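You operate a simulated robot arm through the tools that you are given. There is no shell and no other tool.

You are at the controls of a simulated two-armed robot. One attempt, no reset.

JOB
Wipe the red paste off the lower mould half, fit the lid on its pins and close both latches.
Fine: wipe with the blue pad before the lid goes on, and put the pad back. What is to be rubbed or washed off counts as gone when no trace of it is left.

The check looks at the end state, three seconds after you hand in, the way a careful person would. Anything else that was tipped, shoved, dropped, spilled or broken makes it a failure. Lids that push on must go on centred and level and be pressed home; caps that screw on are set level and turned clockwise until they are tight.

ROBOT AND FRAMES
Two 7-joint arms with fingered hands on one trunk that stands fixed in place. Base frame: the origin is at the foot of the trunk, x ahead of it, y to its left, z up; the work surface is at about z = 0.736. Units: m, degrees, N and s.
The left shoulder is at [0.05, 0.214, 0.869], the right one opposite. With the tool pointing down near the work surface each hand reaches from about 0.42 to 0.9 m from the base axis, measured 20 degrees to its own side. Payload 3 kg a hand.
The tool frame of a hand sits at the grasp point between the pads (the TCP): z along the fingers, y along the line on which they close. The tips reach 0.026 m beyond it. The gripper opens to 0.132 m; its body begins 0.073 m behind the TCP. The gripper is a hand of 3 fingers: y runs from the thumb to the fingers, the wrist lies at [0, 0, -0.229] in the tool frame, and closing takes about 1.5 s.
Orientation is that of the tool frame in the base frame, as a unit quaternion [x, y, z, w]. With the fingers straight down and closing along the base's y, the tool's x points along the base's -x, its y along +y and its z along -z.

CONTROLS
- The arms move only by the tool step_arm. It takes "left_rows", "right_rows" or both (then of equal length, played together; a hand with none holds still); each is one flat list of numbers, 6 for each row, row after row: the turn, a rotation vector about the tool's x, y, z in degrees, then the shift along the tool's x, y, z in m. In form: [rx, ry, rz, tx, ty, tz, rx, ry, rz, tx, ty, tz, ...]. A call has 1 to 20 rows; each row shifts and turns the commanded pose from where the row before left it, along the tool's axes as they then stand. "left_grip" and "right_grip" are, for a hand that has rows, the gripper command, from -1 (fully open) to 1 (shut), values between in proportion, set as the call begins (left out, the last holds). A row lasts 0.2 s, in which the tool goes at most 0.05 m and 8.6 degrees; a call with a longer step from one row to the next is refused whole, and so is a gripper value outside its range. Where a pose cannot be reached the arm comes as near as it can. A force on the tool above 40 N (or 10 N above the force at the start of the call, whichever is more), or a blocked arm, ends the call early, and 0.2 s more pass. The fingers move at their own pace (about 0.072 m/s each) and stop on an object; they squeeze with about 29 N. The grip force told is the motor's: it shows also when the fingers shut on nothing. Time passes only in rows, and 0.2 s behind the last, so rows that do not move let the fingers close. It gives the time, the measured TCP pose, the force on the tool (base axes), the opening and the grip force at its end, in the units of the frame above (readings bear some noise), with the torque about the TCP (base axes, N m) and any sound that the robot's microphone picked up.
- Cameras (640 x 400 px; columns grow to the right, rows downward): "scene" is now at [0.0316, -0.0248, 1.5036]; the picture's right is [-0.43, -0.90, 0.00], its down [-0.52, 0.25, -0.82] and it looks along [0.73, -0.35, -0.58] (base axes); focal length 320 px, centre (320, 200). "left" rides on the left gripper at [-0.062, 0.003, -0.092] in its tool frame; the picture's right is [-0.05, -1.00, 0.00], its down [0.83, -0.04, -0.56] and it looks along [0.55, -0.03, 0.83] (tool axes); focal length 230 px, centre (320, 200). "right" rides on the right gripper at [0.062, 0.003, -0.092] in its tool frame; the picture's right is [-0.05, 1.00, 0.00], its down [-0.83, -0.04, -0.56] and it looks along [-0.55, -0.03, 0.83] (tool axes); focal length 230 px, centre (320, 200). There is no depth. A picture from a camera that has moved, and an enlarged one, comes with that camera's place and axes in the base frame and with its lens. The place of the scene camera against the robot may be out by one fixed shift of up to 0.025 m in any direction.
- capture(camera): a new picture of that camera. The clock stands still meanwhile.
- finger_targets(finger1, finger2, thumb_bend, hand): sets how far each is bent, from 0 (flat) to 1 (curled in); at 0.3 the hand is open as for a grip, at 0.7 the pads meet at the TCP. One left out holds its place. A second passes; each finger stops where it meets its share of the squeeze, and holds until it gets a number again. A gripper value or a shape takes the hand back. It gives what a move gives, with no picture; readings hold the bend of each and the force on the fingers (four entries, about 0 where the hand has none), thumb and palm.
- hand_shape(shape, hand): the hand has 3 fingers and takes this shape, open, in about a second: jaw (thumb against the fingers, like two jaws); tri (thumb and two fingers); tip (a fingertip pinch); poke (one finger out to press); point (the index stretched); flat (the hand flat); cup (the hand cupped); fist (a fist). The gripper value then closes the fingers along that shape, each until it touches; the sizes above hold for jaw. It gives what a move gives, with no picture.
- aim_head(pan, tilt): turns the head with the scene camera to pan (to the left, within 86 degrees either way) and tilt (down, from -29 to 69), counted from straight ahead of the robot. It gives what a move gives.
- inspect(camera, box): a new picture of the part [left, top, right, bottom] of that camera's present view, enlarged. The clock stands still meanwhile.
- sign_off(): hands the job in; it is judged then, once.

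Places have to be worked out from the pictures, the camera data and where the tool is seen. Open the grippers and draw the arms clear of the work before you hand the job in, unless the task says otherwise.

The tools are called after ">>>" as name(argument=value, ...) on one line, values as JSON. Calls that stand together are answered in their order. step_arm: Moves the arms, as the interface text tells. Its arguments: {"type":"object","properties":{"left_rows":{"type":"array","items":{"type":"number"}},"left_grip":{"type":"number"},"right_rows":{"type":"array","items":{"type":"number"}},"right_grip":{"type":"number"}},"required":[]} The other tools are called the same way: hand_shape (shape, hand) gives the hand a shape; finger_targets (finger1, finger2, thumb_bend, hand) moves the fingers one by one; aim_head (pan, tilt) turns the head that bears the scene camera; capture (camera) takes a picture; inspect (camera, box) takes an enlarged picture of a part of a camera's view; sign_off () hands the job in.

At the start:

```text
time: 0.0
left_position: [0.4319, -0.0626, 1.175]
left_tool_rot: [0.23, 0.973, 0.0, 0.0]
left_force: [-0.3, 0.6, 1.5]
left_wrist_torque: [0.02, 0.0, 0.01]
left_opening: 0.1318
left_grip_force: 0.2
left_shape: jaw
left_bend: [0.3, 0.3, 0.3]
left_finger forces: [0.0, 0.0, 0.0, 0.0, 0.0, 0.0]
right_position: [0.4153, -0.4738, 1.1668]
right_tool_rot: [0.23, 0.973, 0.0, 0.001]
right_force: [0.1, 0.4, 0.3]
right_wrist_torque: [-0.01, -0.01, -0.01]
right_opening: 0.132
right_grip_force: 0.1
right_shape: jaw
right_bend: [0.3, 0.3, 0.3]
right_finger forces: [0.1, 0.0, 0.0, 0.1, 0.0, 0.0]
head pan, tilt (commanded): [-25.7, 35.4]
```

scene: 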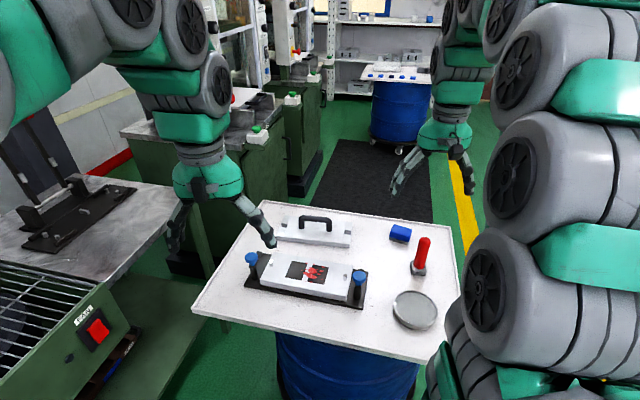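
right: 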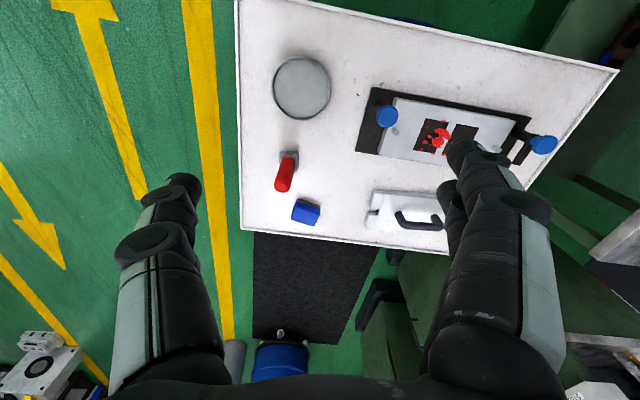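
left: 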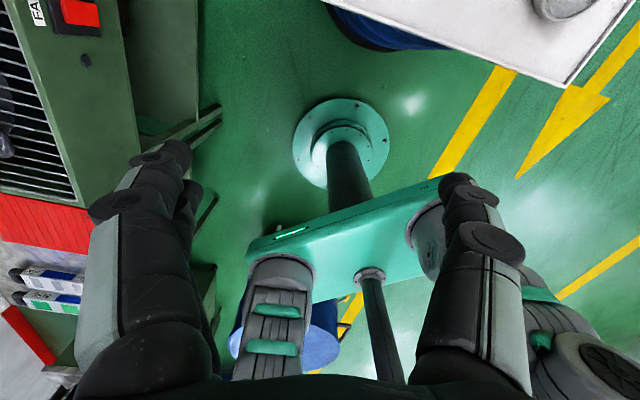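

I start by looking closely at the table, to make out the mould, lid, pad and latches.

>>> inspect(camera="scene", box=[190, 190, 470, 365])

>>> inspect(camera="right", box=[230, 0, 630, 250])

>>> inspect(camera="scene", box=[235, 205, 375, 310])

```text
2.29 times, centred on (330, 278) of scene
camera zoom: at [0.0316, -0.0248, 1.5036], right [-0.43, -0.9, 0.0], down [-0.52, 0.25, -0.82], along [0.73, -0.35, -0.58], focal length 730 px, centre (297, 23)
```

zoom: 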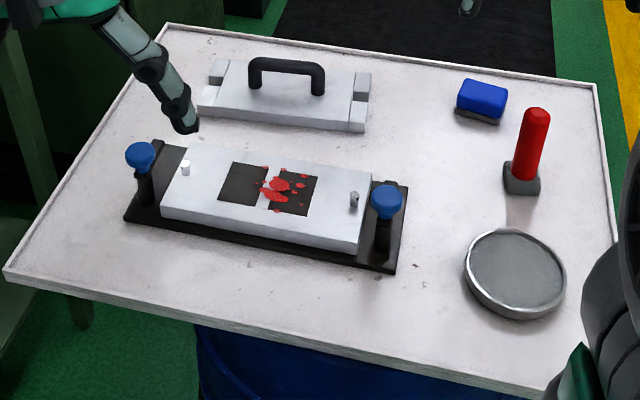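

```text
1.60 times, centred on (430, 125) of right
camera zoom: at [0.3622, -0.4433, 1.2578], right [0.49, 0.87, 0.0], down [0.72, -0.41, 0.56], along [0.48, -0.27, -0.83], focal length 368 px, centre (144, 320)
```

zoom: 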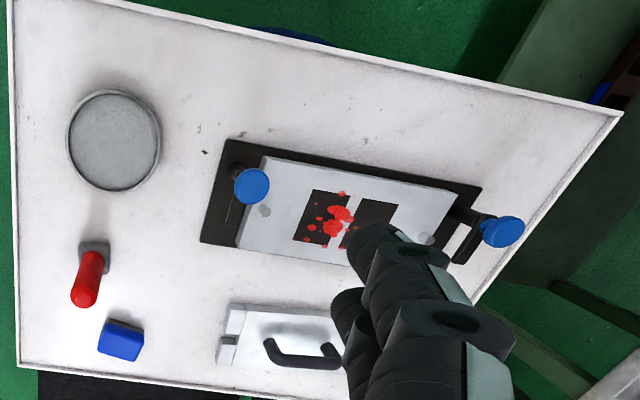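

```text
3.81 times, centred on (305, 258) of scene
camera zoom: at [0.0316, -0.0248, 1.5036], right [-0.43, -0.9, 0.0], down [-0.52, 0.25, -0.82], along [0.73, -0.35, -0.58], focal length 1217 px, centre (377, -19)
```

zoom: 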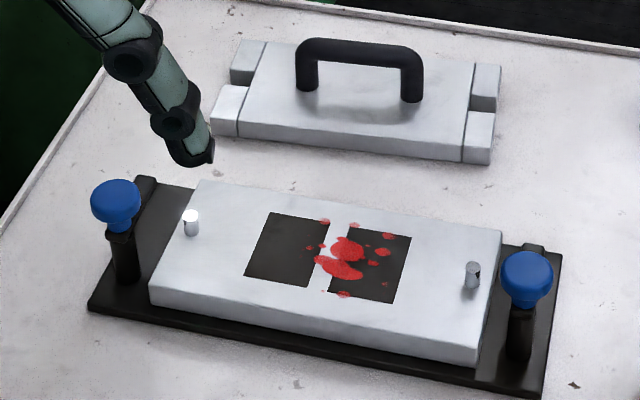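

The table stands turned about 50° and lies to the right-front. I zoom tightly on each latch, the lid, the pad and the paste to learn their form.

>>> inspect(camera="scene", box=[235, 240, 295, 300])

>>> inspect(camera="scene", box=[325, 255, 385, 315])

>>> inspect(camera="scene", box=[265, 200, 365, 260])

>>> inspect(camera="scene", box=[370, 210, 450, 290])

>>> inspect(camera="scene", box=[275, 245, 355, 305])

```text
6.67 times, centred on (265, 270) of scene
camera zoom: at [0.0316, -0.0248, 1.5036], right [-0.43, -0.9, 0.0], down [-0.52, 0.25, -0.82], along [0.73, -0.35, -0.58], focal length 2130 px, centre (687, -267)
```

zoom: 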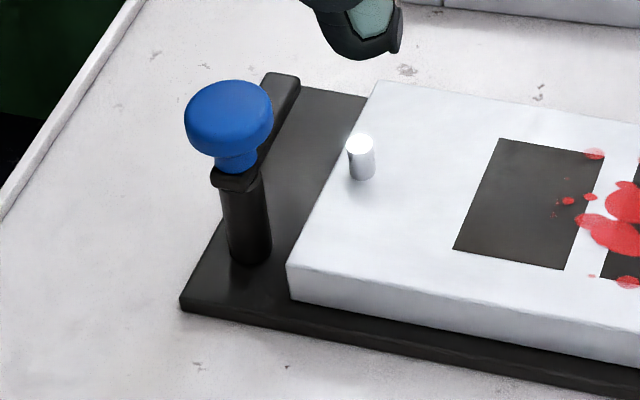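

```text
6.67 times, centred on (355, 285) of scene
camera zoom: at [0.0316, -0.0248, 1.5036], right [-0.43, -0.9, 0.0], down [-0.52, 0.25, -0.82], along [0.73, -0.35, -0.58], focal length 2130 px, centre (87, -367)
```

zoom: 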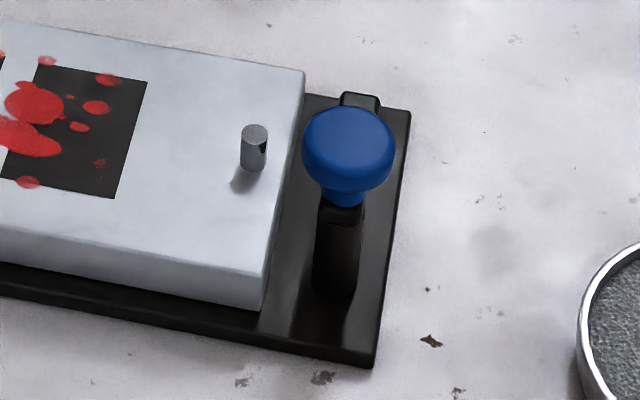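

```text
6.40 times, centred on (315, 230) of scene
camera zoom: at [0.0316, -0.0248, 1.5036], right [-0.43, -0.9, 0.0], down [-0.52, 0.25, -0.82], along [0.73, -0.35, -0.58], focal length 2045 px, centre (352, 8)
```

zoom: 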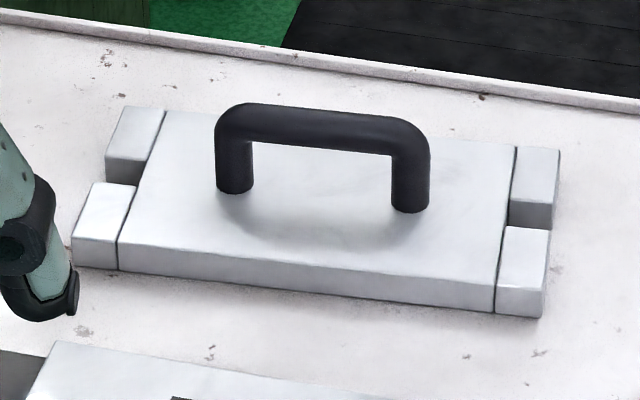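

```text
5.00 times, centred on (410, 250) of scene
camera zoom: at [0.0316, -0.0248, 1.5036], right [-0.43, -0.9, 0.0], down [-0.52, 0.25, -0.82], along [0.73, -0.35, -0.58], focal length 1598 px, centre (-130, -50)
```

zoom: 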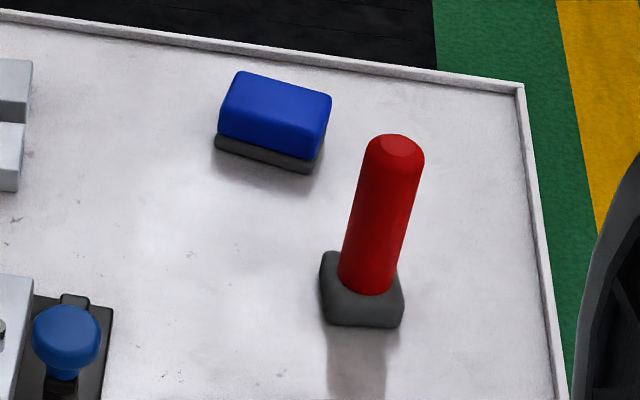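

```text
6.67 times, centred on (315, 275) of scene
camera zoom: at [0.0316, -0.0248, 1.5036], right [-0.43, -0.9, 0.0], down [-0.52, 0.25, -0.82], along [0.73, -0.35, -0.58], focal length 2130 px, centre (353, -300)
```

zoom: 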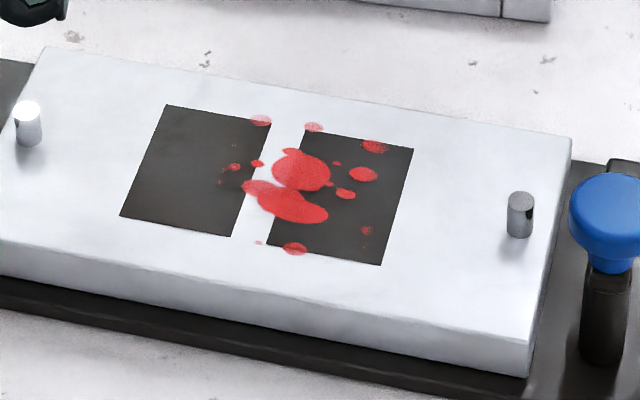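

The left arm hangs near the work; I draw it away to its own side and bring the right hand over the mould for a close look with its camera.

>>> step_arm(left_rows=[0, 0, 0, 0.018, 0.0246, 0, 0, 0, 0, 0.018, 0.0246, 0, 0, 0, 0, 0.018, 0.0246, 0, 0, 0, 0, 0.018, 0.0246, 0, 0, 0, 0, 0.018, 0.0246, 0, 0, 0, 0, 0.018, 0.0246, 0, 0, 0, 0, 0.018, 0.0246, 0, 0, 0, 0, 0.018, 0.0246, 0, 0, 0, 0, 0.018, 0.0246, 0, 0, 0, 0, 0.018, 0.0246, 0], right_rows=[0, 0, 0, 0.0024, 0.0238, 0.0117, 0, 0, 0, 0.0024, 0.0238, 0.0117, 0, 0, 0, 0.0024, 0.0238, 0.0117, 0, 0, 0, 0.0024, 0.0238, 0.0117, 0, 0, 0, 0.0024, 0.0238, 0.0117, 0, 0, 0, 0.0024, 0.0238, 0.0117, 0, 0, 0, 0.0024, 0.0238, 0.0117, 0, 0, 0, 0.0024, 0.0238, 0.0117, 0, 0, 0, 0.0024, 0.0238, 0.0117, 0, 0, 0, 0.0024, 0.0238, 0.0117])

```text
time: 2.2
left_position: [0.3824, 0.2375, 1.1751]
left_tool_rot: [0.23, 0.973, 0.0, 0.0]
left_force: [0.2, 0.2, 1.5]
left_wrist_torque: [-0.01, -0.03, 0.0]
left_opening: 0.1321
left_grip_force: 0.1
left_shape: jaw
left_bend: [0.3, 0.3, 0.3]
left_finger forces: [0.0, 0.1, 0.0, 0.0, 0.0, 0.1]
right_position: [0.4997, -0.25, 1.0497]
right_tool_rot: [0.23, 0.973, 0.001, 0.0]
right_force: [-0.3, 0.0, -0.1]
right_wrist_torque: [-0.03, 0.0, -0.01]
right_opening: 0.1321
right_grip_force: 0.1
right_shape: jaw
right_bend: [0.3, 0.3, 0.3]
right_finger forces: [0.0, 0.0, 0.0, 0.1, 0.1, 0.0]
head pan, tilt (commanded): [-25.7, 35.4]
```

Both moves went as planned. I take pictures from the right hand and the scene.

>>> capture(camera="right")

>>> capture(camera="scene")

```text
taken
camera right: at [0.4474, -0.2196, 1.1416], right [0.49, 0.87, 0.0], down [0.72, -0.41, 0.55], along [0.48, -0.27, -0.83], focal length 230 px, centre (320, 200)
```

right: 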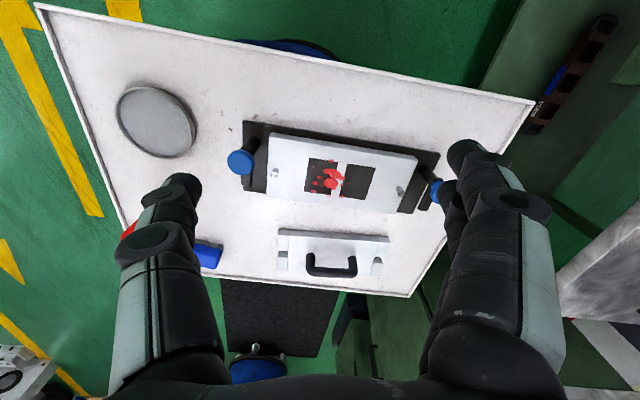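

```text
taken
camera scene: at [0.0316, -0.0248, 1.5036], right [-0.43, -0.9, 0.0], down [-0.52, 0.25, -0.82], along [0.73, -0.35, -0.58], focal length 320 px, centre (320, 200)
```

scene: 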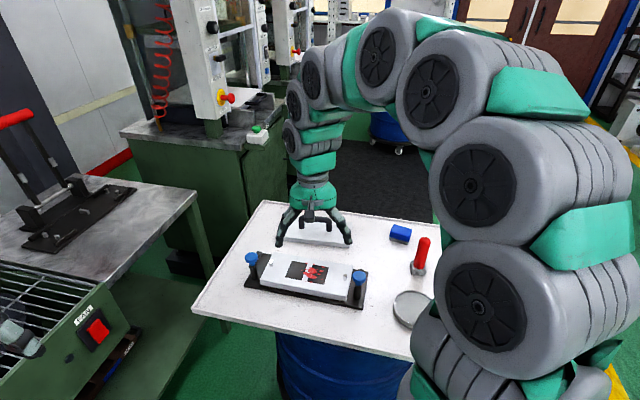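

>>> inspect(camera="right", box=[220, 100, 340, 220])

>>> inspect(camera="right", box=[340, 130, 460, 230])

>>> inspect(camera="right", box=[260, 215, 400, 305])

```text
3.33 times, centred on (280, 160) of right
camera zoom: at [0.4474, -0.2196, 1.1416], right [0.49, 0.87, 0.0], down [0.72, -0.41, 0.55], along [0.48, -0.27, -0.83], focal length 767 px, centre (453, 333)
```

zoom: 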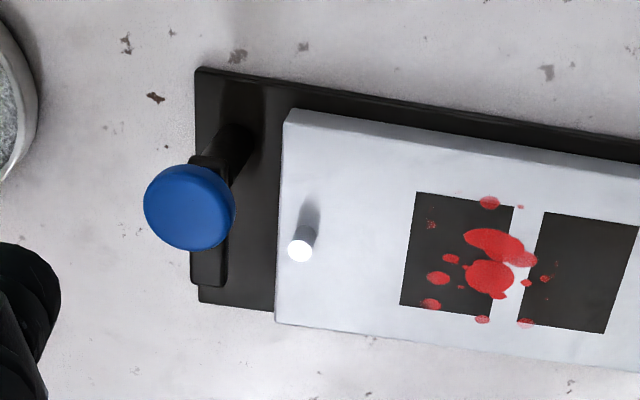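

```text
4.00 times, centred on (400, 180) of right
camera zoom: at [0.4474, -0.2196, 1.1416], right [0.49, 0.87, 0.0], down [0.72, -0.41, 0.55], along [0.48, -0.27, -0.83], focal length 920 px, centre (0, 280)
```

zoom: 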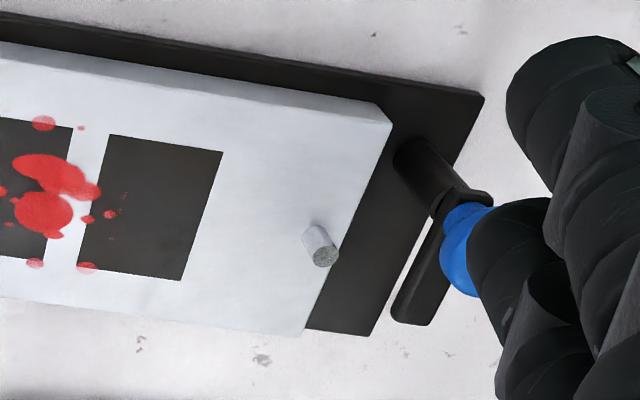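

```text
4.44 times, centred on (330, 260) of right
camera zoom: at [0.4474, -0.2196, 1.1416], right [0.49, 0.87, 0.0], down [0.72, -0.41, 0.55], along [0.48, -0.27, -0.83], focal length 1022 px, centre (276, -67)
```

zoom: 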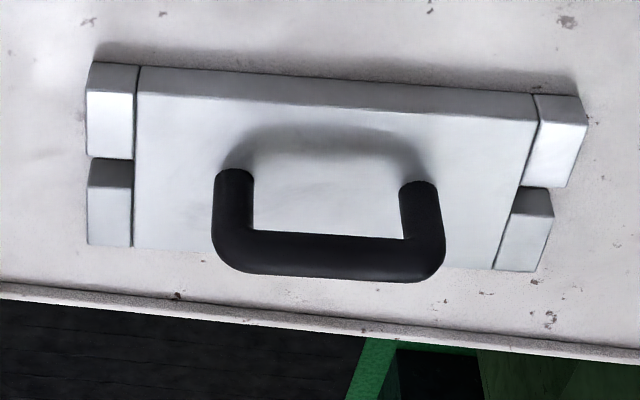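

The latches look like vertical posts with a horizontal arm under a blue knob, pointing parallel to the short side when open; I want a better look. I turn the right hand to line up with the table (y across the mould), then look again.

>>> step_arm(right_rows=[0, 0, -7.7, 0, 0, 0, 0, 0, -7.7, 0, 0, 0, 0, 0, -7.7, 0, 0, 0, 0, 0, -7.7, 0, 0, 0, 0, 0, -7.7, 0, 0, 0, 0, 0, -7.7, 0, 0, 0, 0, 0, -7.7, 0, 0, 0, 0, 0, -7.7, 0, 0, 0, 0, 0, -7.7, 0, 0, 0, 0, 0, -7.7, 0, 0, 0])

>>> capture(camera="right")

```text
time: 4.4
left_position: [0.3808, 0.2374, 1.1747]
left_tool_rot: [0.23, 0.973, 0.0, 0.0]
left_force: [0.4, -0.6, 0.1]
left_wrist_torque: [0.01, 0.0, 0.01]
left_opening: 0.1319
left_grip_force: 0.1
left_shape: jaw
left_bend: [0.3, 0.3, 0.3]
left_finger forces: [0.0, 0.0, 0.0, 0.1, 0.0, 0.0]
right_position: [0.5002, -0.2494, 1.0483]
right_tool_rot: [-0.427, 0.904, 0.0, -0.001]
right_force: [-1.5, -0.1, -0.3]
right_wrist_torque: [0.01, -0.02, -0.06]
right_opening: 0.1318
right_grip_force: 0.0
right_shape: jaw
right_bend: [0.3, 0.3, 0.3]
right_finger forces: [0.0, 0.1, 0.0, 0.0, 0.1, 0.0]
head pan, tilt (commanded): [-25.7, 35.4]
```

```text
taken
camera right: at [0.4592, -0.2955, 1.1408], right [-0.74, 0.67, 0.0], down [0.56, 0.61, 0.55], along [0.37, 0.41, -0.83], focal length 230 px, centre (320, 200)
```

right: 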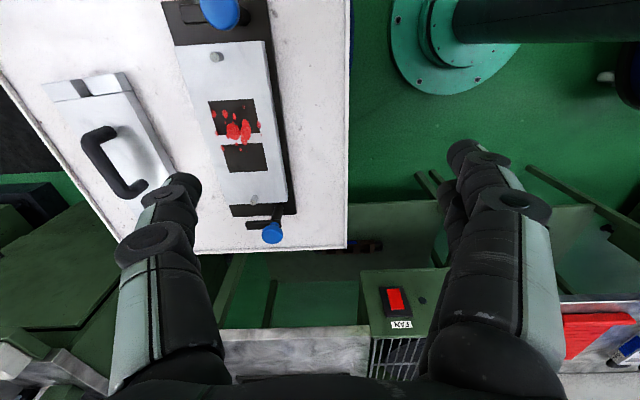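

The orientation is reachable. I shift the hand to the near-right side, so that its camera looks along the mould at the right latch.

>>> step_arm(right_rows=[0, 0, 0, 0.0279, -0.0186, 0.0083, 0, 0, 0, 0.0279, -0.0186, 0.0083, 0, 0, 0, 0.0279, -0.0186, 0.0083, 0, 0, 0, 0.0279, -0.0186, 0.0083, 0, 0, 0, 0.0279, -0.0186, 0.0083, 0, 0, 0, 0.0279, -0.0186, 0.0083])

>>> capture(camera="right")

```text
time: 5.8
left_position: [0.381, 0.2374, 1.1755]
left_tool_rot: [0.231, 0.973, 0.0, 0.0]
left_force: [0.6, -0.7, 0.1]
left_wrist_torque: [-0.02, 0.02, 0.03]
left_opening: 0.1316
left_grip_force: 0.0
left_shape: jaw
left_bend: [0.3, 0.3, 0.3]
left_finger forces: [0.0, 0.0, 0.1, 0.0, 0.0, 0.0]
right_position: [0.4813, -0.4506, 0.9987]
right_tool_rot: [-0.426, 0.905, 0.001, 0.0]
right_force: [-0.7, 0.9, -0.2]
right_wrist_torque: [-0.02, -0.03, 0.0]
right_opening: 0.132
right_grip_force: 0.1
right_shape: jaw
right_bend: [0.3, 0.3, 0.3]
right_finger forces: [0.0, 0.1, 0.0, 0.1, 0.1, 0.1]
head pan, tilt (commanded): [-25.7, 35.4]
```

```text
taken
camera right: at [0.4389, -0.4959, 1.0905], right [-0.74, 0.68, 0.0], down [0.56, 0.61, 0.55], along [0.37, 0.41, -0.83], focal length 230 px, centre (320, 200)
```

right: 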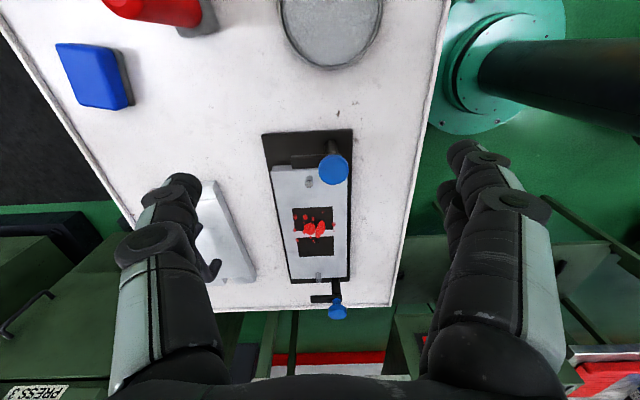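

>>> inspect(camera="right", box=[255, 120, 375, 220])

>>> inspect(camera="right", box=[265, 180, 385, 330])

>>> inspect(camera="right", box=[40, 10, 220, 130])

```text
4.00 times, centred on (315, 170) of right
camera zoom: at [0.4389, -0.4959, 1.0905], right [-0.74, 0.68, 0.0], down [0.56, 0.61, 0.55], along [0.37, 0.41, -0.83], focal length 920 px, centre (340, 320)
```

zoom: 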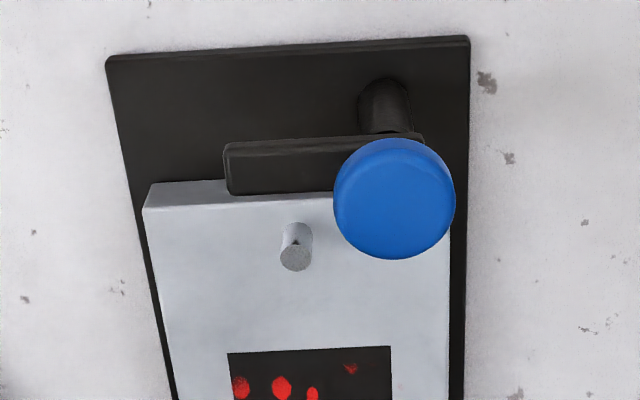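

```text
2.67 times, centred on (325, 255) of right
camera zoom: at [0.4389, -0.4959, 1.0905], right [-0.74, 0.68, 0.0], down [0.56, 0.61, 0.55], along [0.37, 0.41, -0.83], focal length 614 px, centre (307, 53)
```

zoom: 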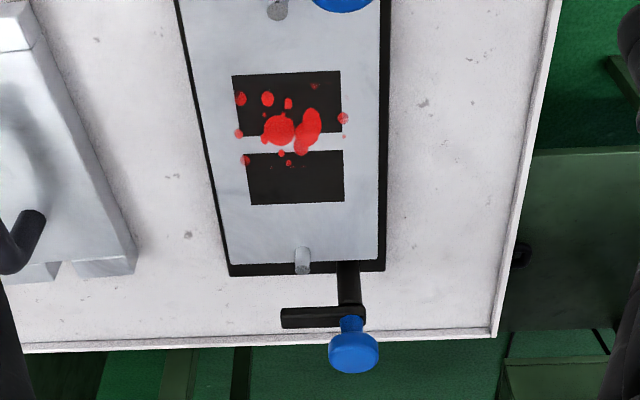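

```text
3.33 times, centred on (130, 70) of right
camera zoom: at [0.4389, -0.4959, 1.0905], right [-0.74, 0.68, 0.0], down [0.56, 0.61, 0.55], along [0.37, 0.41, -0.83], focal length 767 px, centre (953, 633)
```

zoom: 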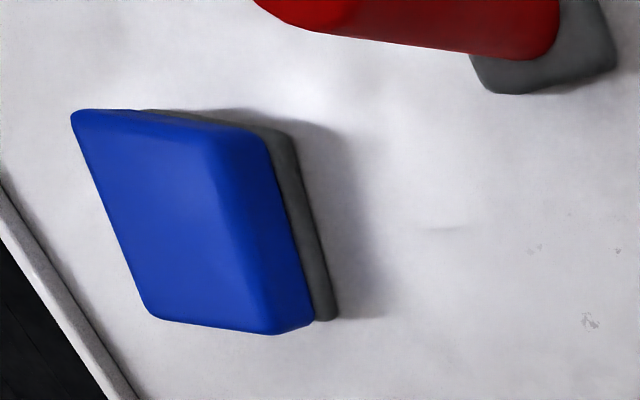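

The latches are clear now: a vertical post on the near side, a horizontal arm pointing to the far side, knob on top; the pins go through the lid's end slots. The pad is at about (0.67,-0.66), its long side turned about 40°. I turn the hand 10° and move above the pad to measure it.

>>> step_arm(right_rows=[0, 0, 5, 0, 0, 0, 0, 0, 5, 0, 0, 0, 0, 0, 0, -0.0013, -0.0355, 0.0086, 0, 0, 0, -0.0013, -0.0355, 0.0086, 0, 0, 0, -0.0013, -0.0355, 0.0086, 0, 0, 0, -0.0013, -0.0355, 0.0086, 0, 0, 0, -0.0013, -0.0355, 0.0086, 0, 0, 0, -0.0013, -0.0355, 0.0086, 0, 0, 0, -0.0013, -0.0355, 0.0086, 0, 0, 0, -0.0013, -0.0355, 0.0086, 0, 0, 0, 0, 0, 0])

>>> capture(camera="right")

>>> inspect(camera="right", box=[240, 50, 400, 180])

>>> capture(camera="scene")

```text
time: 8.2
left_position: [0.3819, 0.2361, 1.1748]
left_tool_rot: [0.23, 0.973, 0.0, 0.0]
left_force: [-0.3, -0.6, -0.1]
left_wrist_torque: [-0.04, -0.01, 0.0]
left_opening: 0.1319
left_grip_force: 0.1
left_shape: jaw
left_bend: [0.3, 0.3, 0.3]
left_finger forces: [0.1, 0.1, 0.1, 0.1, 0.1, 0.1]
right_position: [0.6741, -0.6581, 0.9294]
right_tool_rot: [-0.346, 0.938, -0.001, -0.001]
right_force: [0.2, 0.1, 0.1]
right_wrist_torque: [0.0, 0.0, 0.04]
right_opening: 0.1321
right_grip_force: 0.1
right_shape: jaw
right_bend: [0.3, 0.3, 0.3]
right_finger forces: [0.1, 0.0, 0.0, 0.0, 0.2, 0.0]
head pan, tilt (commanded): [-25.7, 35.4]
```

```text
taken
camera right: at [0.6248, -0.6957, 1.022], right [-0.61, 0.79, 0.0], down [0.66, 0.51, 0.56], along [0.44, 0.34, -0.83], focal length 230 px, centre (320, 200)
```

right: 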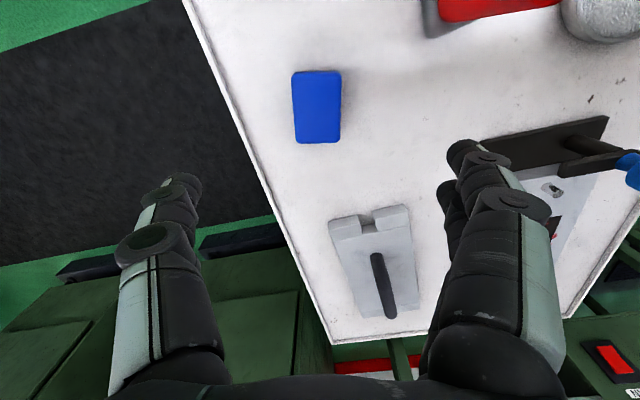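

```text
3.08 times, centred on (320, 115) of right
camera zoom: at [0.6248, -0.6957, 1.022], right [-0.61, 0.79, 0.0], down [0.66, 0.51, 0.56], along [0.44, 0.34, -0.83], focal length 708 px, centre (320, 462)
```

zoom: 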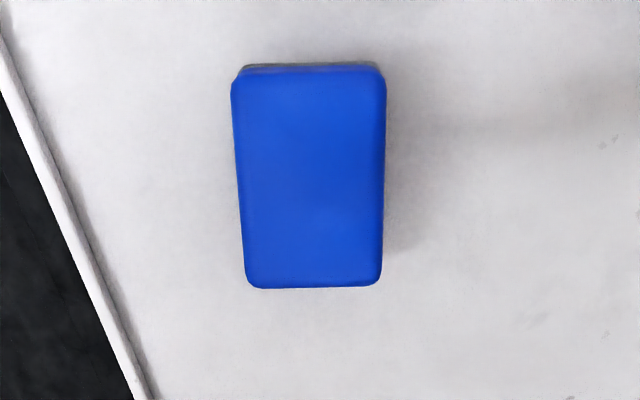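

```text
taken
camera scene: at [0.0315, -0.0249, 1.5036], right [-0.43, -0.9, 0.0], down [-0.52, 0.25, -0.82], along [0.73, -0.35, -0.58], focal length 320 px, centre (320, 200)
```

scene: 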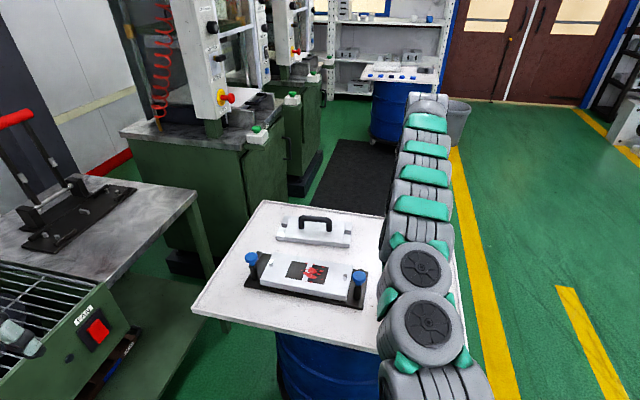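

Triangulating two views: pad top z≈0.770, centre about (0.671,-0.665), size about 0.067×0.048, yaw about 38°. I narrow the grip to about 0.095, line up, and come down part-way to check.

>>> step_arm(right_rows=[0, 0, 2.6, 0, 0, 0, 0, 0, 0, 0.0066, -0.0034, 0, 0, 0, 0, 0, 0, 0.02, 0, 0, 0, 0, 0, 0.02, 0, 0, 0, 0, 0, 0.02, 0, 0, 0, 0, 0, 0.02, 0, 0, 0, 0, 0, 0.02, 0, 0, 0, 0, 0, 0], right_grip=-0.45)

>>> capture(camera="right")

```text
time: 10.0
left_position: [0.3807, 0.2354, 1.1748]
left_tool_rot: [0.23, 0.973, 0.0, 0.0]
left_force: [-1.4, 0.1, -0.1]
left_wrist_torque: [0.01, 0.04, -0.01]
left_opening: 0.1319
left_grip_force: 0.1
left_shape: jaw
left_bend: [0.3, 0.3, 0.3]
left_finger forces: [0.1, 0.0, 0.0, 0.0, 0.0, 0.1]
right_position: [0.6684, -0.6662, 0.8304]
right_tool_rot: [-0.323, 0.946, -0.001, 0.001]
right_force: [-0.4, -0.1, -0.5]
right_wrist_torque: [0.02, 0.01, 0.02]
right_opening: 0.0959
right_grip_force: 0.2
right_shape: jaw
right_bend: [0.65, 0.65, 0.62]
right_finger forces: [0.0, 0.1, 0.0, 0.1, 0.0, 0.0]
head pan, tilt (commanded): [-25.7, 35.4]
```

```text
taken
camera right: at [0.6189, -0.702, 0.9219], right [-0.57, 0.82, 0.0], down [0.68, 0.48, 0.56], along [0.46, 0.32, -0.83], focal length 230 px, centre (320, 200)
```

right: 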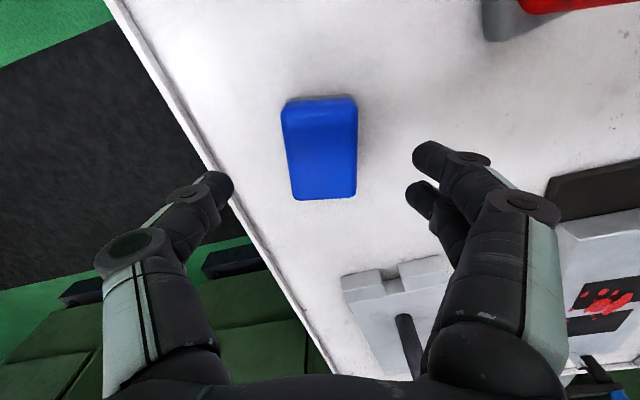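

The pad sits centred between the fingers and lined up. I come down to TCP z≈0.772 (tips about 1 cm over the table) and check before closing.

>>> step_arm(right_rows=[0, 0, 0, -0.0028, -0.0005, 0.0195, 0, 0, 0, 0, 0, 0.0195, 0, 0, 0, 0, 0, 0.0195, 0, 0, 0, 0, 0, 0])

>>> capture(camera="right")

>>> inspect(camera="scene", box=[360, 190, 460, 270])

```text
time: 11.0
left_position: [0.3813, 0.2367, 1.1753]
left_tool_rot: [0.23, 0.973, 0.0, 0.0]
left_force: [-0.1, -0.4, -0.1]
left_wrist_torque: [-0.02, -0.01, -0.03]
left_opening: 0.132
left_grip_force: 0.0
left_shape: jaw
left_bend: [0.3, 0.3, 0.3]
left_finger forces: [0.0, 0.1, 0.0, 0.0, 0.0, 0.1]
right_position: [0.6713, -0.665, 0.7712]
right_tool_rot: [-0.324, 0.946, 0.0, 0.0]
right_force: [0.1, 0.1, 0.3]
right_wrist_torque: [0.04, -0.02, -0.02]
right_opening: 0.096
right_grip_force: 0.1
right_shape: jaw
right_bend: [0.65, 0.65, 0.62]
right_finger forces: [0.0, 0.0, 0.0, 0.1, 0.0, 0.1]
head pan, tilt (commanded): [-25.7, 35.4]
```

```text
taken
camera right: at [0.621, -0.7001, 0.8639], right [-0.57, 0.82, 0.0], down [0.68, 0.47, 0.56], along [0.46, 0.32, -0.83], focal length 230 px, centre (320, 200)
```

right: 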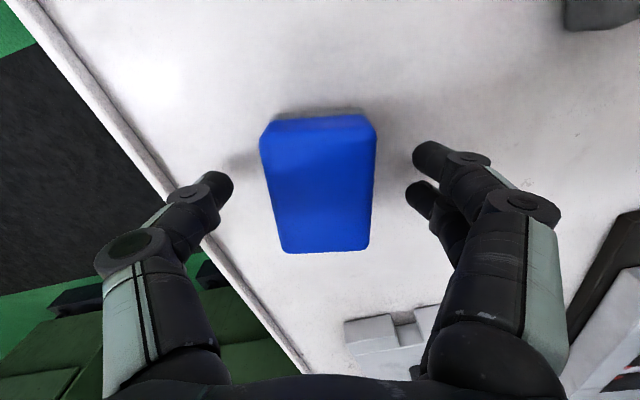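

```text
5.00 times, centred on (410, 230) of scene
camera zoom: at [0.0315, -0.0248, 1.5036], right [-0.43, -0.9, 0.0], down [-0.52, 0.25, -0.82], along [0.73, -0.35, -0.58], focal length 1598 px, centre (-130, 50)
```

zoom: 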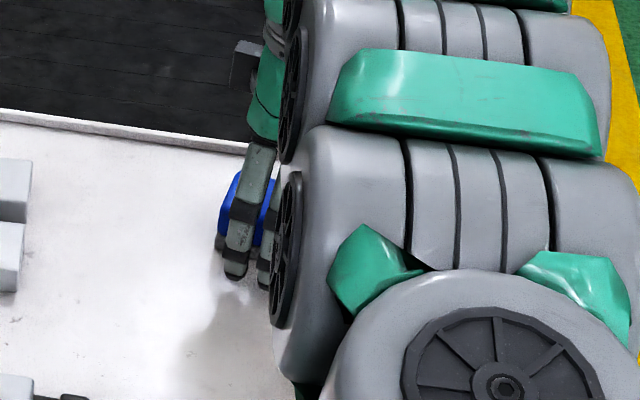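

The fingers straddle the pad evenly. I close the grip.

>>> step_arm(right_rows=[0, 0, 0, 0, 0, 0, 0, 0, 0, 0, 0, 0, 0, 0, 0, 0, 0, 0, 0, 0, 0, 0, 0, 0, 0, 0, 0, 0, 0, 0, 0, 0, 0, 0, 0, 0, 0, 0, 0, 0, 0, 0, 0, 0, 0, 0, 0, 0], right_grip=1)

>>> capture(camera="right")

```text
time: 12.8
left_position: [0.3826, 0.2366, 1.1754]
left_tool_rot: [0.23, 0.973, -0.001, 0.0]
left_force: [0.0, 0.3, -0.2]
left_wrist_torque: [0.03, 0.01, 0.0]
left_opening: 0.1317
left_grip_force: 0.1
left_shape: jaw
left_bend: [0.3, 0.3, 0.3]
left_finger forces: [0.0, 0.0, 0.1, 0.0, 0.1, 0.1]
right_position: [0.6719, -0.6653, 0.7726]
right_tool_rot: [-0.324, 0.946, 0.0, 0.001]
right_force: [1.0, 0.0, -0.4]
right_wrist_torque: [-0.02, -0.01, 0.01]
right_opening: 0.0437
right_grip_force: 29.1
right_shape: jaw
right_bend: [0.73, 0.74, 0.7]
right_finger forces: [13.4, 13.2, 0.1, 0.0, 26.3, 0.0]
head pan, tilt (commanded): [-25.7, 35.4]
```

```text
taken
camera right: at [0.6211, -0.7002, 0.8643], right [-0.57, 0.82, 0.0], down [0.68, 0.48, 0.56], along [0.46, 0.32, -0.83], focal length 230 px, centre (320, 200)
```

right: 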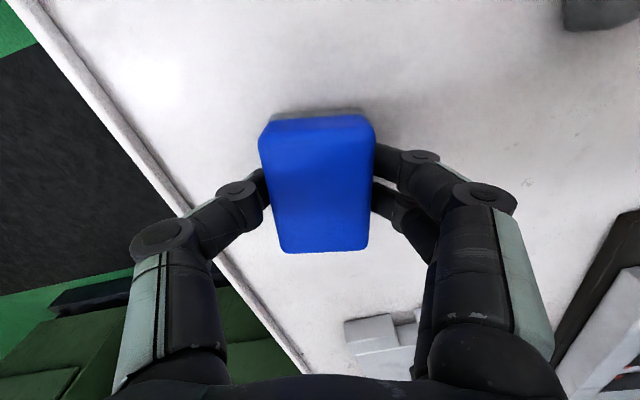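

The pad is held (29 N, opening 0.044). I lift it, turn to line up with the mould and carry it over the paste.

>>> step_arm(right_rows=[0, 0, 0, 0, 0, -0.02, 0, 0, 0, 0, 0, -0.03, 0, 0, 0, 0, 0, -0.04, 0, 0, 0, 0, 0, -0.04, 0, 0, -6.4, 0, 0, 0, 0, 0, -6.4, 0, 0, 0, 0, 0, 0, -0.02555, 0.02618, 0, 0, 0, 0, -0.02555, 0.02618, 0, 0, 0, 0, -0.02555, 0.02618, 0, 0, 0, 0, -0.02555, 0.02618, 0, 0, 0, 0, -0.02555, 0.02618, 0, 0, 0, 0, -0.02555, 0.02618, 0, 0, 0, 0, -0.02555, 0.02618, 0, 0, 0, 0, -0.02555, 0.02618, 0, 0, 0, 0, -0.02555, 0.02618, 0, 0, 0, 0, -0.02555, 0.02618, 0, 0, 0, 0, 0, 0, 0])

>>> capture(camera="right")

>>> inspect(camera="scene", box=[220, 180, 400, 310])

```text
time: 16.4
left_position: [0.3818, 0.2365, 1.1763]
left_tool_rot: [0.23, 0.973, 0.0, 0.0]
left_force: [-0.4, -1.5, 0.0]
left_wrist_torque: [0.01, 0.0, 0.04]
left_opening: 0.1319
left_grip_force: 0.1
left_shape: jaw
left_bend: [0.3, 0.3, 0.3]
left_finger forces: [0.0, 0.0, 0.0, 0.0, 0.1, 0.1]
right_position: [0.6301, -0.2993, 0.898]
right_tool_rot: [-0.427, 0.904, 0.0, -0.001]
right_force: [0.3, -0.1, -0.4]
right_wrist_torque: [0.05, 0.0, -0.01]
right_opening: 0.0434
right_grip_force: 29.8
right_shape: jaw
right_bend: [0.73, 0.74, 0.7]
right_finger forces: [13.3, 13.1, 0.0, 0.0, 26.3, 0.1]
head pan, tilt (commanded): [-25.7, 35.4]
```

```text
taken
camera right: at [0.5874, -0.3452, 0.9911], right [-0.74, 0.67, 0.0], down [0.56, 0.61, 0.56], along [0.37, 0.41, -0.83], focal length 230 px, centre (320, 200)
```

right: 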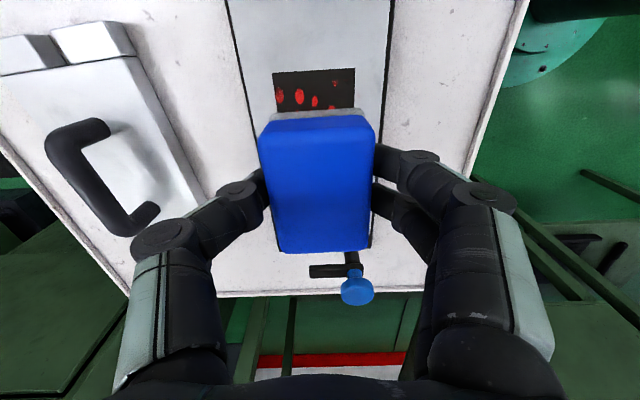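

```text
3.08 times, centred on (310, 245) of scene
camera zoom: at [0.0316, -0.0248, 1.5036], right [-0.43, -0.9, 0.0], down [-0.52, 0.25, -0.82], along [0.73, -0.35, -0.58], focal length 983 px, centre (351, 62)
```

zoom: 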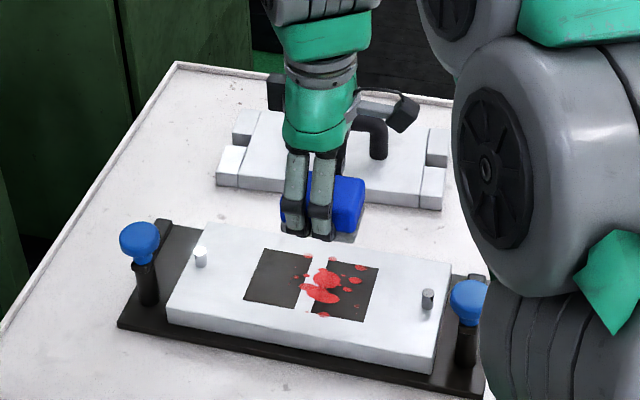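

The pad hangs over the mould, about centred. I move it to the near -L corner of the paste and lower it to just above the surface.

>>> step_arm(right_rows=[0, 0, 0, 0.0307, 0.0254, 0, 0, 0, 0, 0, 0, 0.017, 0, 0, 0, 0, 0, 0.017, 0, 0, 0, 0, 0, 0.017, 0, 0, 0, 0, 0, 0.017, 0, 0, 0, 0, 0, 0.017, 0, 0, 0, 0, 0, 0.003, 0, 0, 0, 0, 0, 0.002, 0, 0, 0, 0, 0, 0])

>>> inspect(camera="scene", box=[240, 220, 370, 310])

```text
time: 18.4
left_position: [0.3827, 0.2368, 1.1755]
left_tool_rot: [0.23, 0.973, 0.0, 0.0]
left_force: [-0.8, 0.2, -0.1]
left_wrist_torque: [-0.01, 0.03, -0.01]
left_opening: 0.1318
left_grip_force: 0.0
left_shape: jaw
left_bend: [0.3, 0.3, 0.3]
left_finger forces: [0.0, 0.1, 0.0, 0.1, 0.0, 0.0]
right_position: [0.5921, -0.3094, 0.8107]
right_tool_rot: [-0.428, 0.904, 0.0, -0.001]
right_force: [0.4, 0.4, -1.0]
right_wrist_torque: [0.0, -0.02, 0.01]
right_opening: 0.0433
right_grip_force: 28.9
right_shape: jaw
right_bend: [0.73, 0.74, 0.7]
right_finger forces: [13.2, 13.0, 0.1, 0.0, 26.2, 0.1]
head pan, tilt (commanded): [-25.7, 35.4]
```

```text
4.44 times, centred on (305, 265) of scene
camera zoom: at [0.0316, -0.0248, 1.5036], right [-0.43, -0.9, 0.0], down [-0.52, 0.25, -0.82], along [0.73, -0.35, -0.58], focal length 1420 px, centre (387, -89)
```

zoom: 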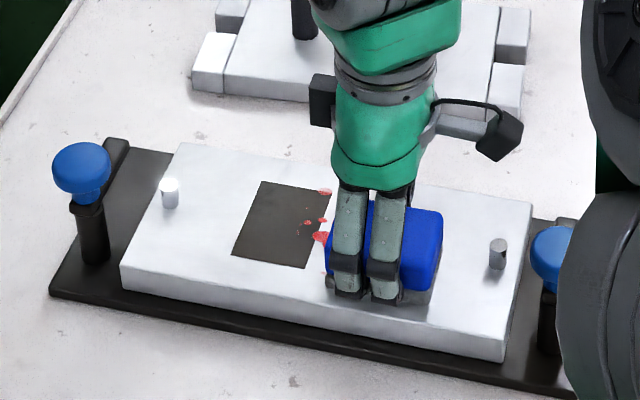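

No contact yet. I lower in small steps until the force rises.

>>> step_arm(right_rows=[0, 0, 0, 0, 0, 0.0015, 0, 0, 0, 0, 0, 0.0015, 0, 0, 0, 0, 0, 0.0015, 0, 0, 0, 0, 0, 0.0015, 0, 0, 0, 0, 0, 0])

```text
time: 19.6
left_position: [0.3807, 0.2358, 1.1754]
left_tool_rot: [0.231, 0.973, 0.0, 0.0]
left_force: [-0.4, -1.0, 0.3]
left_wrist_torque: [-0.04, 0.0, -0.01]
left_opening: 0.1317
left_grip_force: 0.0
left_shape: jaw
left_bend: [0.3, 0.3, 0.3]
left_finger forces: [0.0, 0.1, 0.0, 0.0, 0.0, 0.0]
right_position: [0.5923, -0.3088, 0.8054]
right_tool_rot: [-0.427, 0.904, -0.002, 0.0]
right_force: [-1.3, -1.5, 16.3]
right_wrist_torque: [0.01, 0.08, 0.0]
right_opening: 0.0436
right_grip_force: 28.5
right_shape: jaw
right_bend: [0.74, 0.74, 0.7]
right_finger forces: [15.2, 15.2, 0.0, 0.0, 29.9, 0.0]
head pan, tilt (commanded): [-25.7, 35.4]
```

Contact with 16 N at z=0.8054, so the mould top is at about z=0.770. I start wiping: along the near strip, shift across, and back.

>>> step_arm(right_rows=[0, 0, 0, 0, 0.004, -0.0004, 0, 0, 0, -0.0108, 0, 0, 0, 0, 0, -0.0108, 0, 0, 0, 0, 0, -0.0108, 0, 0, 0, 0, 0, -0.0108, 0, 0, 0, 0, 0, -0.0108, 0, 0, 0, 0, 0, -0.0108, 0, 0, 0, 0, 0, 0, -0.01, 0, 0, 0, 0, 0, -0.01, 0, 0, 0, 0, 0.0108, 0, 0, 0, 0, 0, 0.0108, 0, 0, 0, 0, 0, 0.0108, 0, 0, 0, 0, 0, 0.0108, 0, 0, 0, 0, 0, 0.0108, 0, 0, 0, 0, 0, 0.0108, 0, 0])

>>> inspect(camera="scene", box=[240, 220, 370, 310])

>>> capture(camera="right")

```text
time: 22.8
left_position: [0.3815, 0.2371, 1.1759]
left_tool_rot: [0.23, 0.973, 0.0, 0.0]
left_force: [-0.8, -0.5, 0.0]
left_wrist_torque: [0.02, -0.02, -0.02]
left_opening: 0.1317
left_grip_force: 0.1
left_shape: jaw
left_bend: [0.3, 0.3, 0.3]
left_finger forces: [0.0, 0.0, 0.0, 0.1, 0.0, 0.0]
right_position: [0.6043, -0.3197, 0.8048]
right_tool_rot: [-0.427, 0.904, 0.0, 0.0]
right_force: [2.7, 3.6, 5.3]
right_wrist_torque: [0.04, -0.03, -0.03]
right_opening: 0.0441
right_grip_force: 28.9
right_shape: jaw
right_bend: [0.74, 0.74, 0.7]
right_finger forces: [14.8, 14.2, 0.1, 0.1, 29.5, 0.0]
head pan, tilt (commanded): [-25.7, 35.4]
```

```text
4.44 times, centred on (305, 265) of scene
camera zoom: at [0.0315, -0.0248, 1.5036], right [-0.43, -0.9, 0.0], down [-0.52, 0.25, -0.82], along [0.73, -0.35, -0.58], focal length 1420 px, centre (387, -89)
```

zoom: 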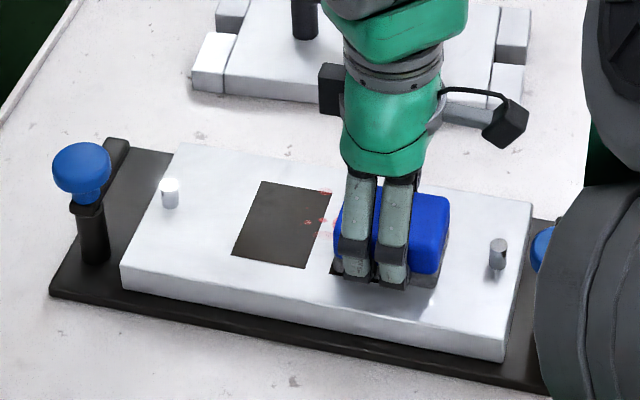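

```text
taken
camera right: at [0.5631, -0.3651, 0.8977], right [-0.74, 0.67, 0.0], down [0.56, 0.61, 0.56], along [0.37, 0.41, -0.83], focal length 230 px, centre (320, 200)
```

right: 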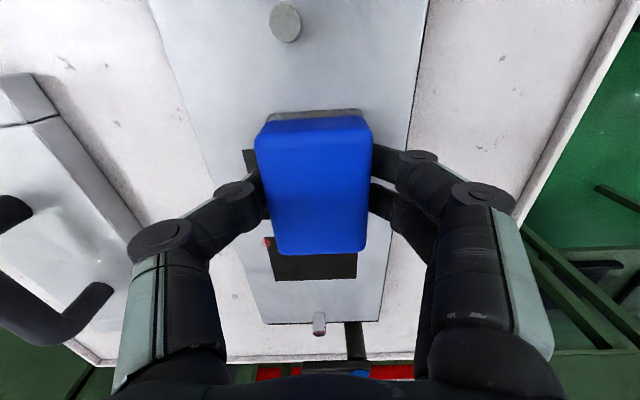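

The paste fades under the pad. Force is now about 5 N; I press a little more and wipe the middle and far strips.

>>> step_arm(right_rows=[0, 0, 0, 0, -0.01, 0.0008, 0, 0, 0, 0, -0.01, 0, 0, 0, 0, -0.0108, 0, 0, 0, 0, 0, -0.0108, 0, 0, 0, 0, 0, -0.0108, 0, 0, 0, 0, 0, -0.0108, 0, 0, 0, 0, 0, -0.0108, 0, 0, 0, 0, 0, -0.0108, 0, 0, 0, 0, 0, 0, -0.01, 0, 0, 0, 0, 0, -0.01, 0, 0, 0, 0, 0.0108, 0, 0, 0, 0, 0, 0.0108, 0, 0, 0, 0, 0, 0.0108, 0, 0, 0, 0, 0, 0.0108, 0, 0, 0, 0, 0, 0.0108, 0, 0, 0, 0, 0, 0.0108, 0, 0])

>>> inspect(camera="scene", box=[240, 220, 370, 310])

```text
time: 26.2
left_position: [0.381, 0.2373, 1.1758]
left_tool_rot: [0.23, 0.973, 0.0, 0.0]
left_force: [-0.1, 0.1, -0.1]
left_wrist_torque: [-0.02, -0.03, 0.0]
left_opening: 0.1317
left_grip_force: 0.0
left_shape: jaw
left_bend: [0.3, 0.3, 0.3]
left_finger forces: [0.0, 0.1, 0.0, 0.0, 0.0, 0.1]
right_position: [0.6345, -0.3448, 0.8055]
right_tool_rot: [-0.427, 0.904, 0.0, -0.001]
right_force: [1.3, 1.0, 0.4]
right_wrist_torque: [0.07, 0.01, -0.04]
right_opening: 0.0447
right_grip_force: 28.6
right_shape: jaw
right_bend: [0.74, 0.74, 0.7]
right_finger forces: [14.7, 14.2, 0.0, 0.0, 29.0, 0.0]
head pan, tilt (commanded): [-25.7, 35.4]
```

```text
4.44 times, centred on (305, 265) of scene
camera zoom: at [0.0315, -0.0248, 1.5036], right [-0.43, -0.9, 0.0], down [-0.52, 0.25, -0.82], along [0.73, -0.35, -0.58], focal length 1420 px, centre (387, -89)
```

zoom: 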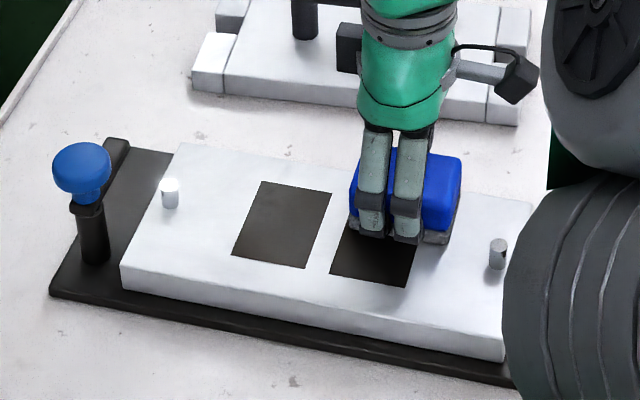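

Most of the red is gone. The press has dropped to nearly nothing, so I press 1.2 mm more and wipe over all strips once again.

>>> step_arm(right_rows=[0, 0, 0, 0, -0.003, 0.0012, 0, 0, 0, -0.0108, 0, 0, 0, 0, 0, -0.0108, 0, 0, 0, 0, 0, -0.0108, 0, 0, 0, 0, 0, -0.0108, 0, 0, 0, 0, 0, -0.0108, 0, 0, 0, 0, 0, -0.0108, 0, 0, 0, 0, 0, 0, 0.01, 0, 0, 0, 0, 0, 0.01, 0.0003, 0, 0, 0, 0.0108, 0, 0, 0, 0, 0, 0.0108, 0, 0, 0, 0, 0, 0.0108, 0, 0, 0, 0, 0, 0.0108, 0, 0, 0, 0, 0, 0.0108, 0, 0, 0, 0, 0, 0.0108, 0, 0])

>>> step_arm(right_rows=[0, 0, 0, 0, 0.01, 0.0003, 0, 0, 0, 0, 0.01, 0, 0, 0, 0, -0.0108, 0, 0, 0, 0, 0, -0.0108, 0, 0, 0, 0, 0, -0.0108, 0, 0, 0, 0, 0, -0.0108, 0, 0, 0, 0, 0, -0.0108, 0, 0, 0, 0, 0, -0.0108, 0, 0, 0, 0, 0, 0, 0.01, 0, 0, 0, 0, 0, 0.013, 0.0003, 0, 0, 0, 0.0108, 0, 0, 0, 0, 0, 0.0108, 0, 0, 0, 0, 0, 0.0108, 0, 0, 0, 0, 0, 0.0108, 0, 0, 0, 0, 0, 0.0108, 0, 0, 0, 0, 0, 0.0108, 0, 0])

>>> inspect(camera="scene", box=[240, 220, 370, 310])

```text
time: 29.4
left_position: [0.3817, 0.2368, 1.1762]
left_tool_rot: [0.23, 0.973, 0.0, 0.001]
left_force: [0.5, -1.0, 0.4]
left_wrist_torque: [0.03, 0.0, 0.01]
left_opening: 0.132
left_grip_force: 0.0
left_shape: jaw
left_bend: [0.3, 0.3, 0.3]
left_finger forces: [0.0, 0.0, 0.0, 0.1, 0.1, 0.1]
right_position: [0.6221, -0.3335, 0.8039]
right_tool_rot: [-0.428, 0.904, -0.001, 0.0]
right_force: [5.9, 6.9, 13.0]
right_wrist_torque: [0.12, -0.1, 0.03]
right_opening: 0.0449
right_grip_force: 28.3
right_shape: jaw
right_bend: [0.74, 0.74, 0.71]
right_finger forces: [15.5, 15.0, 0.1, 0.1, 30.8, 0.0]
head pan, tilt (commanded): [-25.7, 35.4]
```

```text
time: 32.8
left_position: [0.3809, 0.2366, 1.1758]
left_tool_rot: [0.231, 0.973, 0.0, 0.0]
left_force: [0.3, 0.0, 0.3]
left_wrist_torque: [-0.02, 0.01, 0.01]
left_opening: 0.1317
left_grip_force: 0.1
left_shape: jaw
left_bend: [0.3, 0.3, 0.3]
left_finger forces: [0.1, 0.0, 0.0, 0.0, 0.0, 0.0]
right_position: [0.5906, -0.3055, 0.8032]
right_tool_rot: [-0.428, 0.904, 0.0, 0.0]
right_force: [7.7, 12.4, 22.3]
right_wrist_torque: [0.23, -0.15, 0.01]
right_opening: 0.045
right_grip_force: 28.9
right_shape: jaw
right_bend: [0.74, 0.74, 0.71]
right_finger forces: [15.6, 15.4, 0.0, 0.0, 30.3, 0.0]
head pan, tilt (commanded): [-25.7, 35.4]
```

```text
4.44 times, centred on (305, 265) of scene
camera zoom: at [0.0314, -0.0245, 1.5036], right [-0.43, -0.9, 0.0], down [-0.52, 0.25, -0.82], along [0.73, -0.35, -0.58], focal length 1420 px, centre (387, -89)
```

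zoom: 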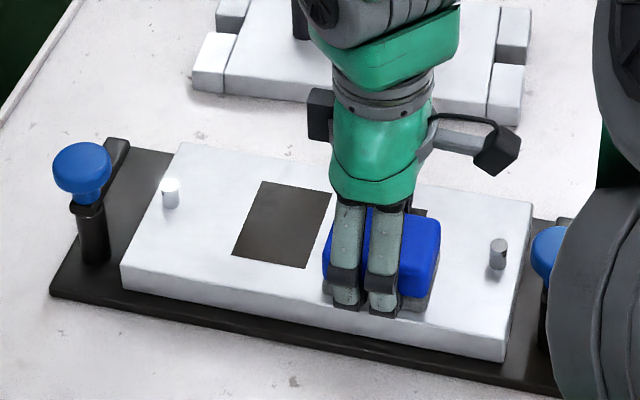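

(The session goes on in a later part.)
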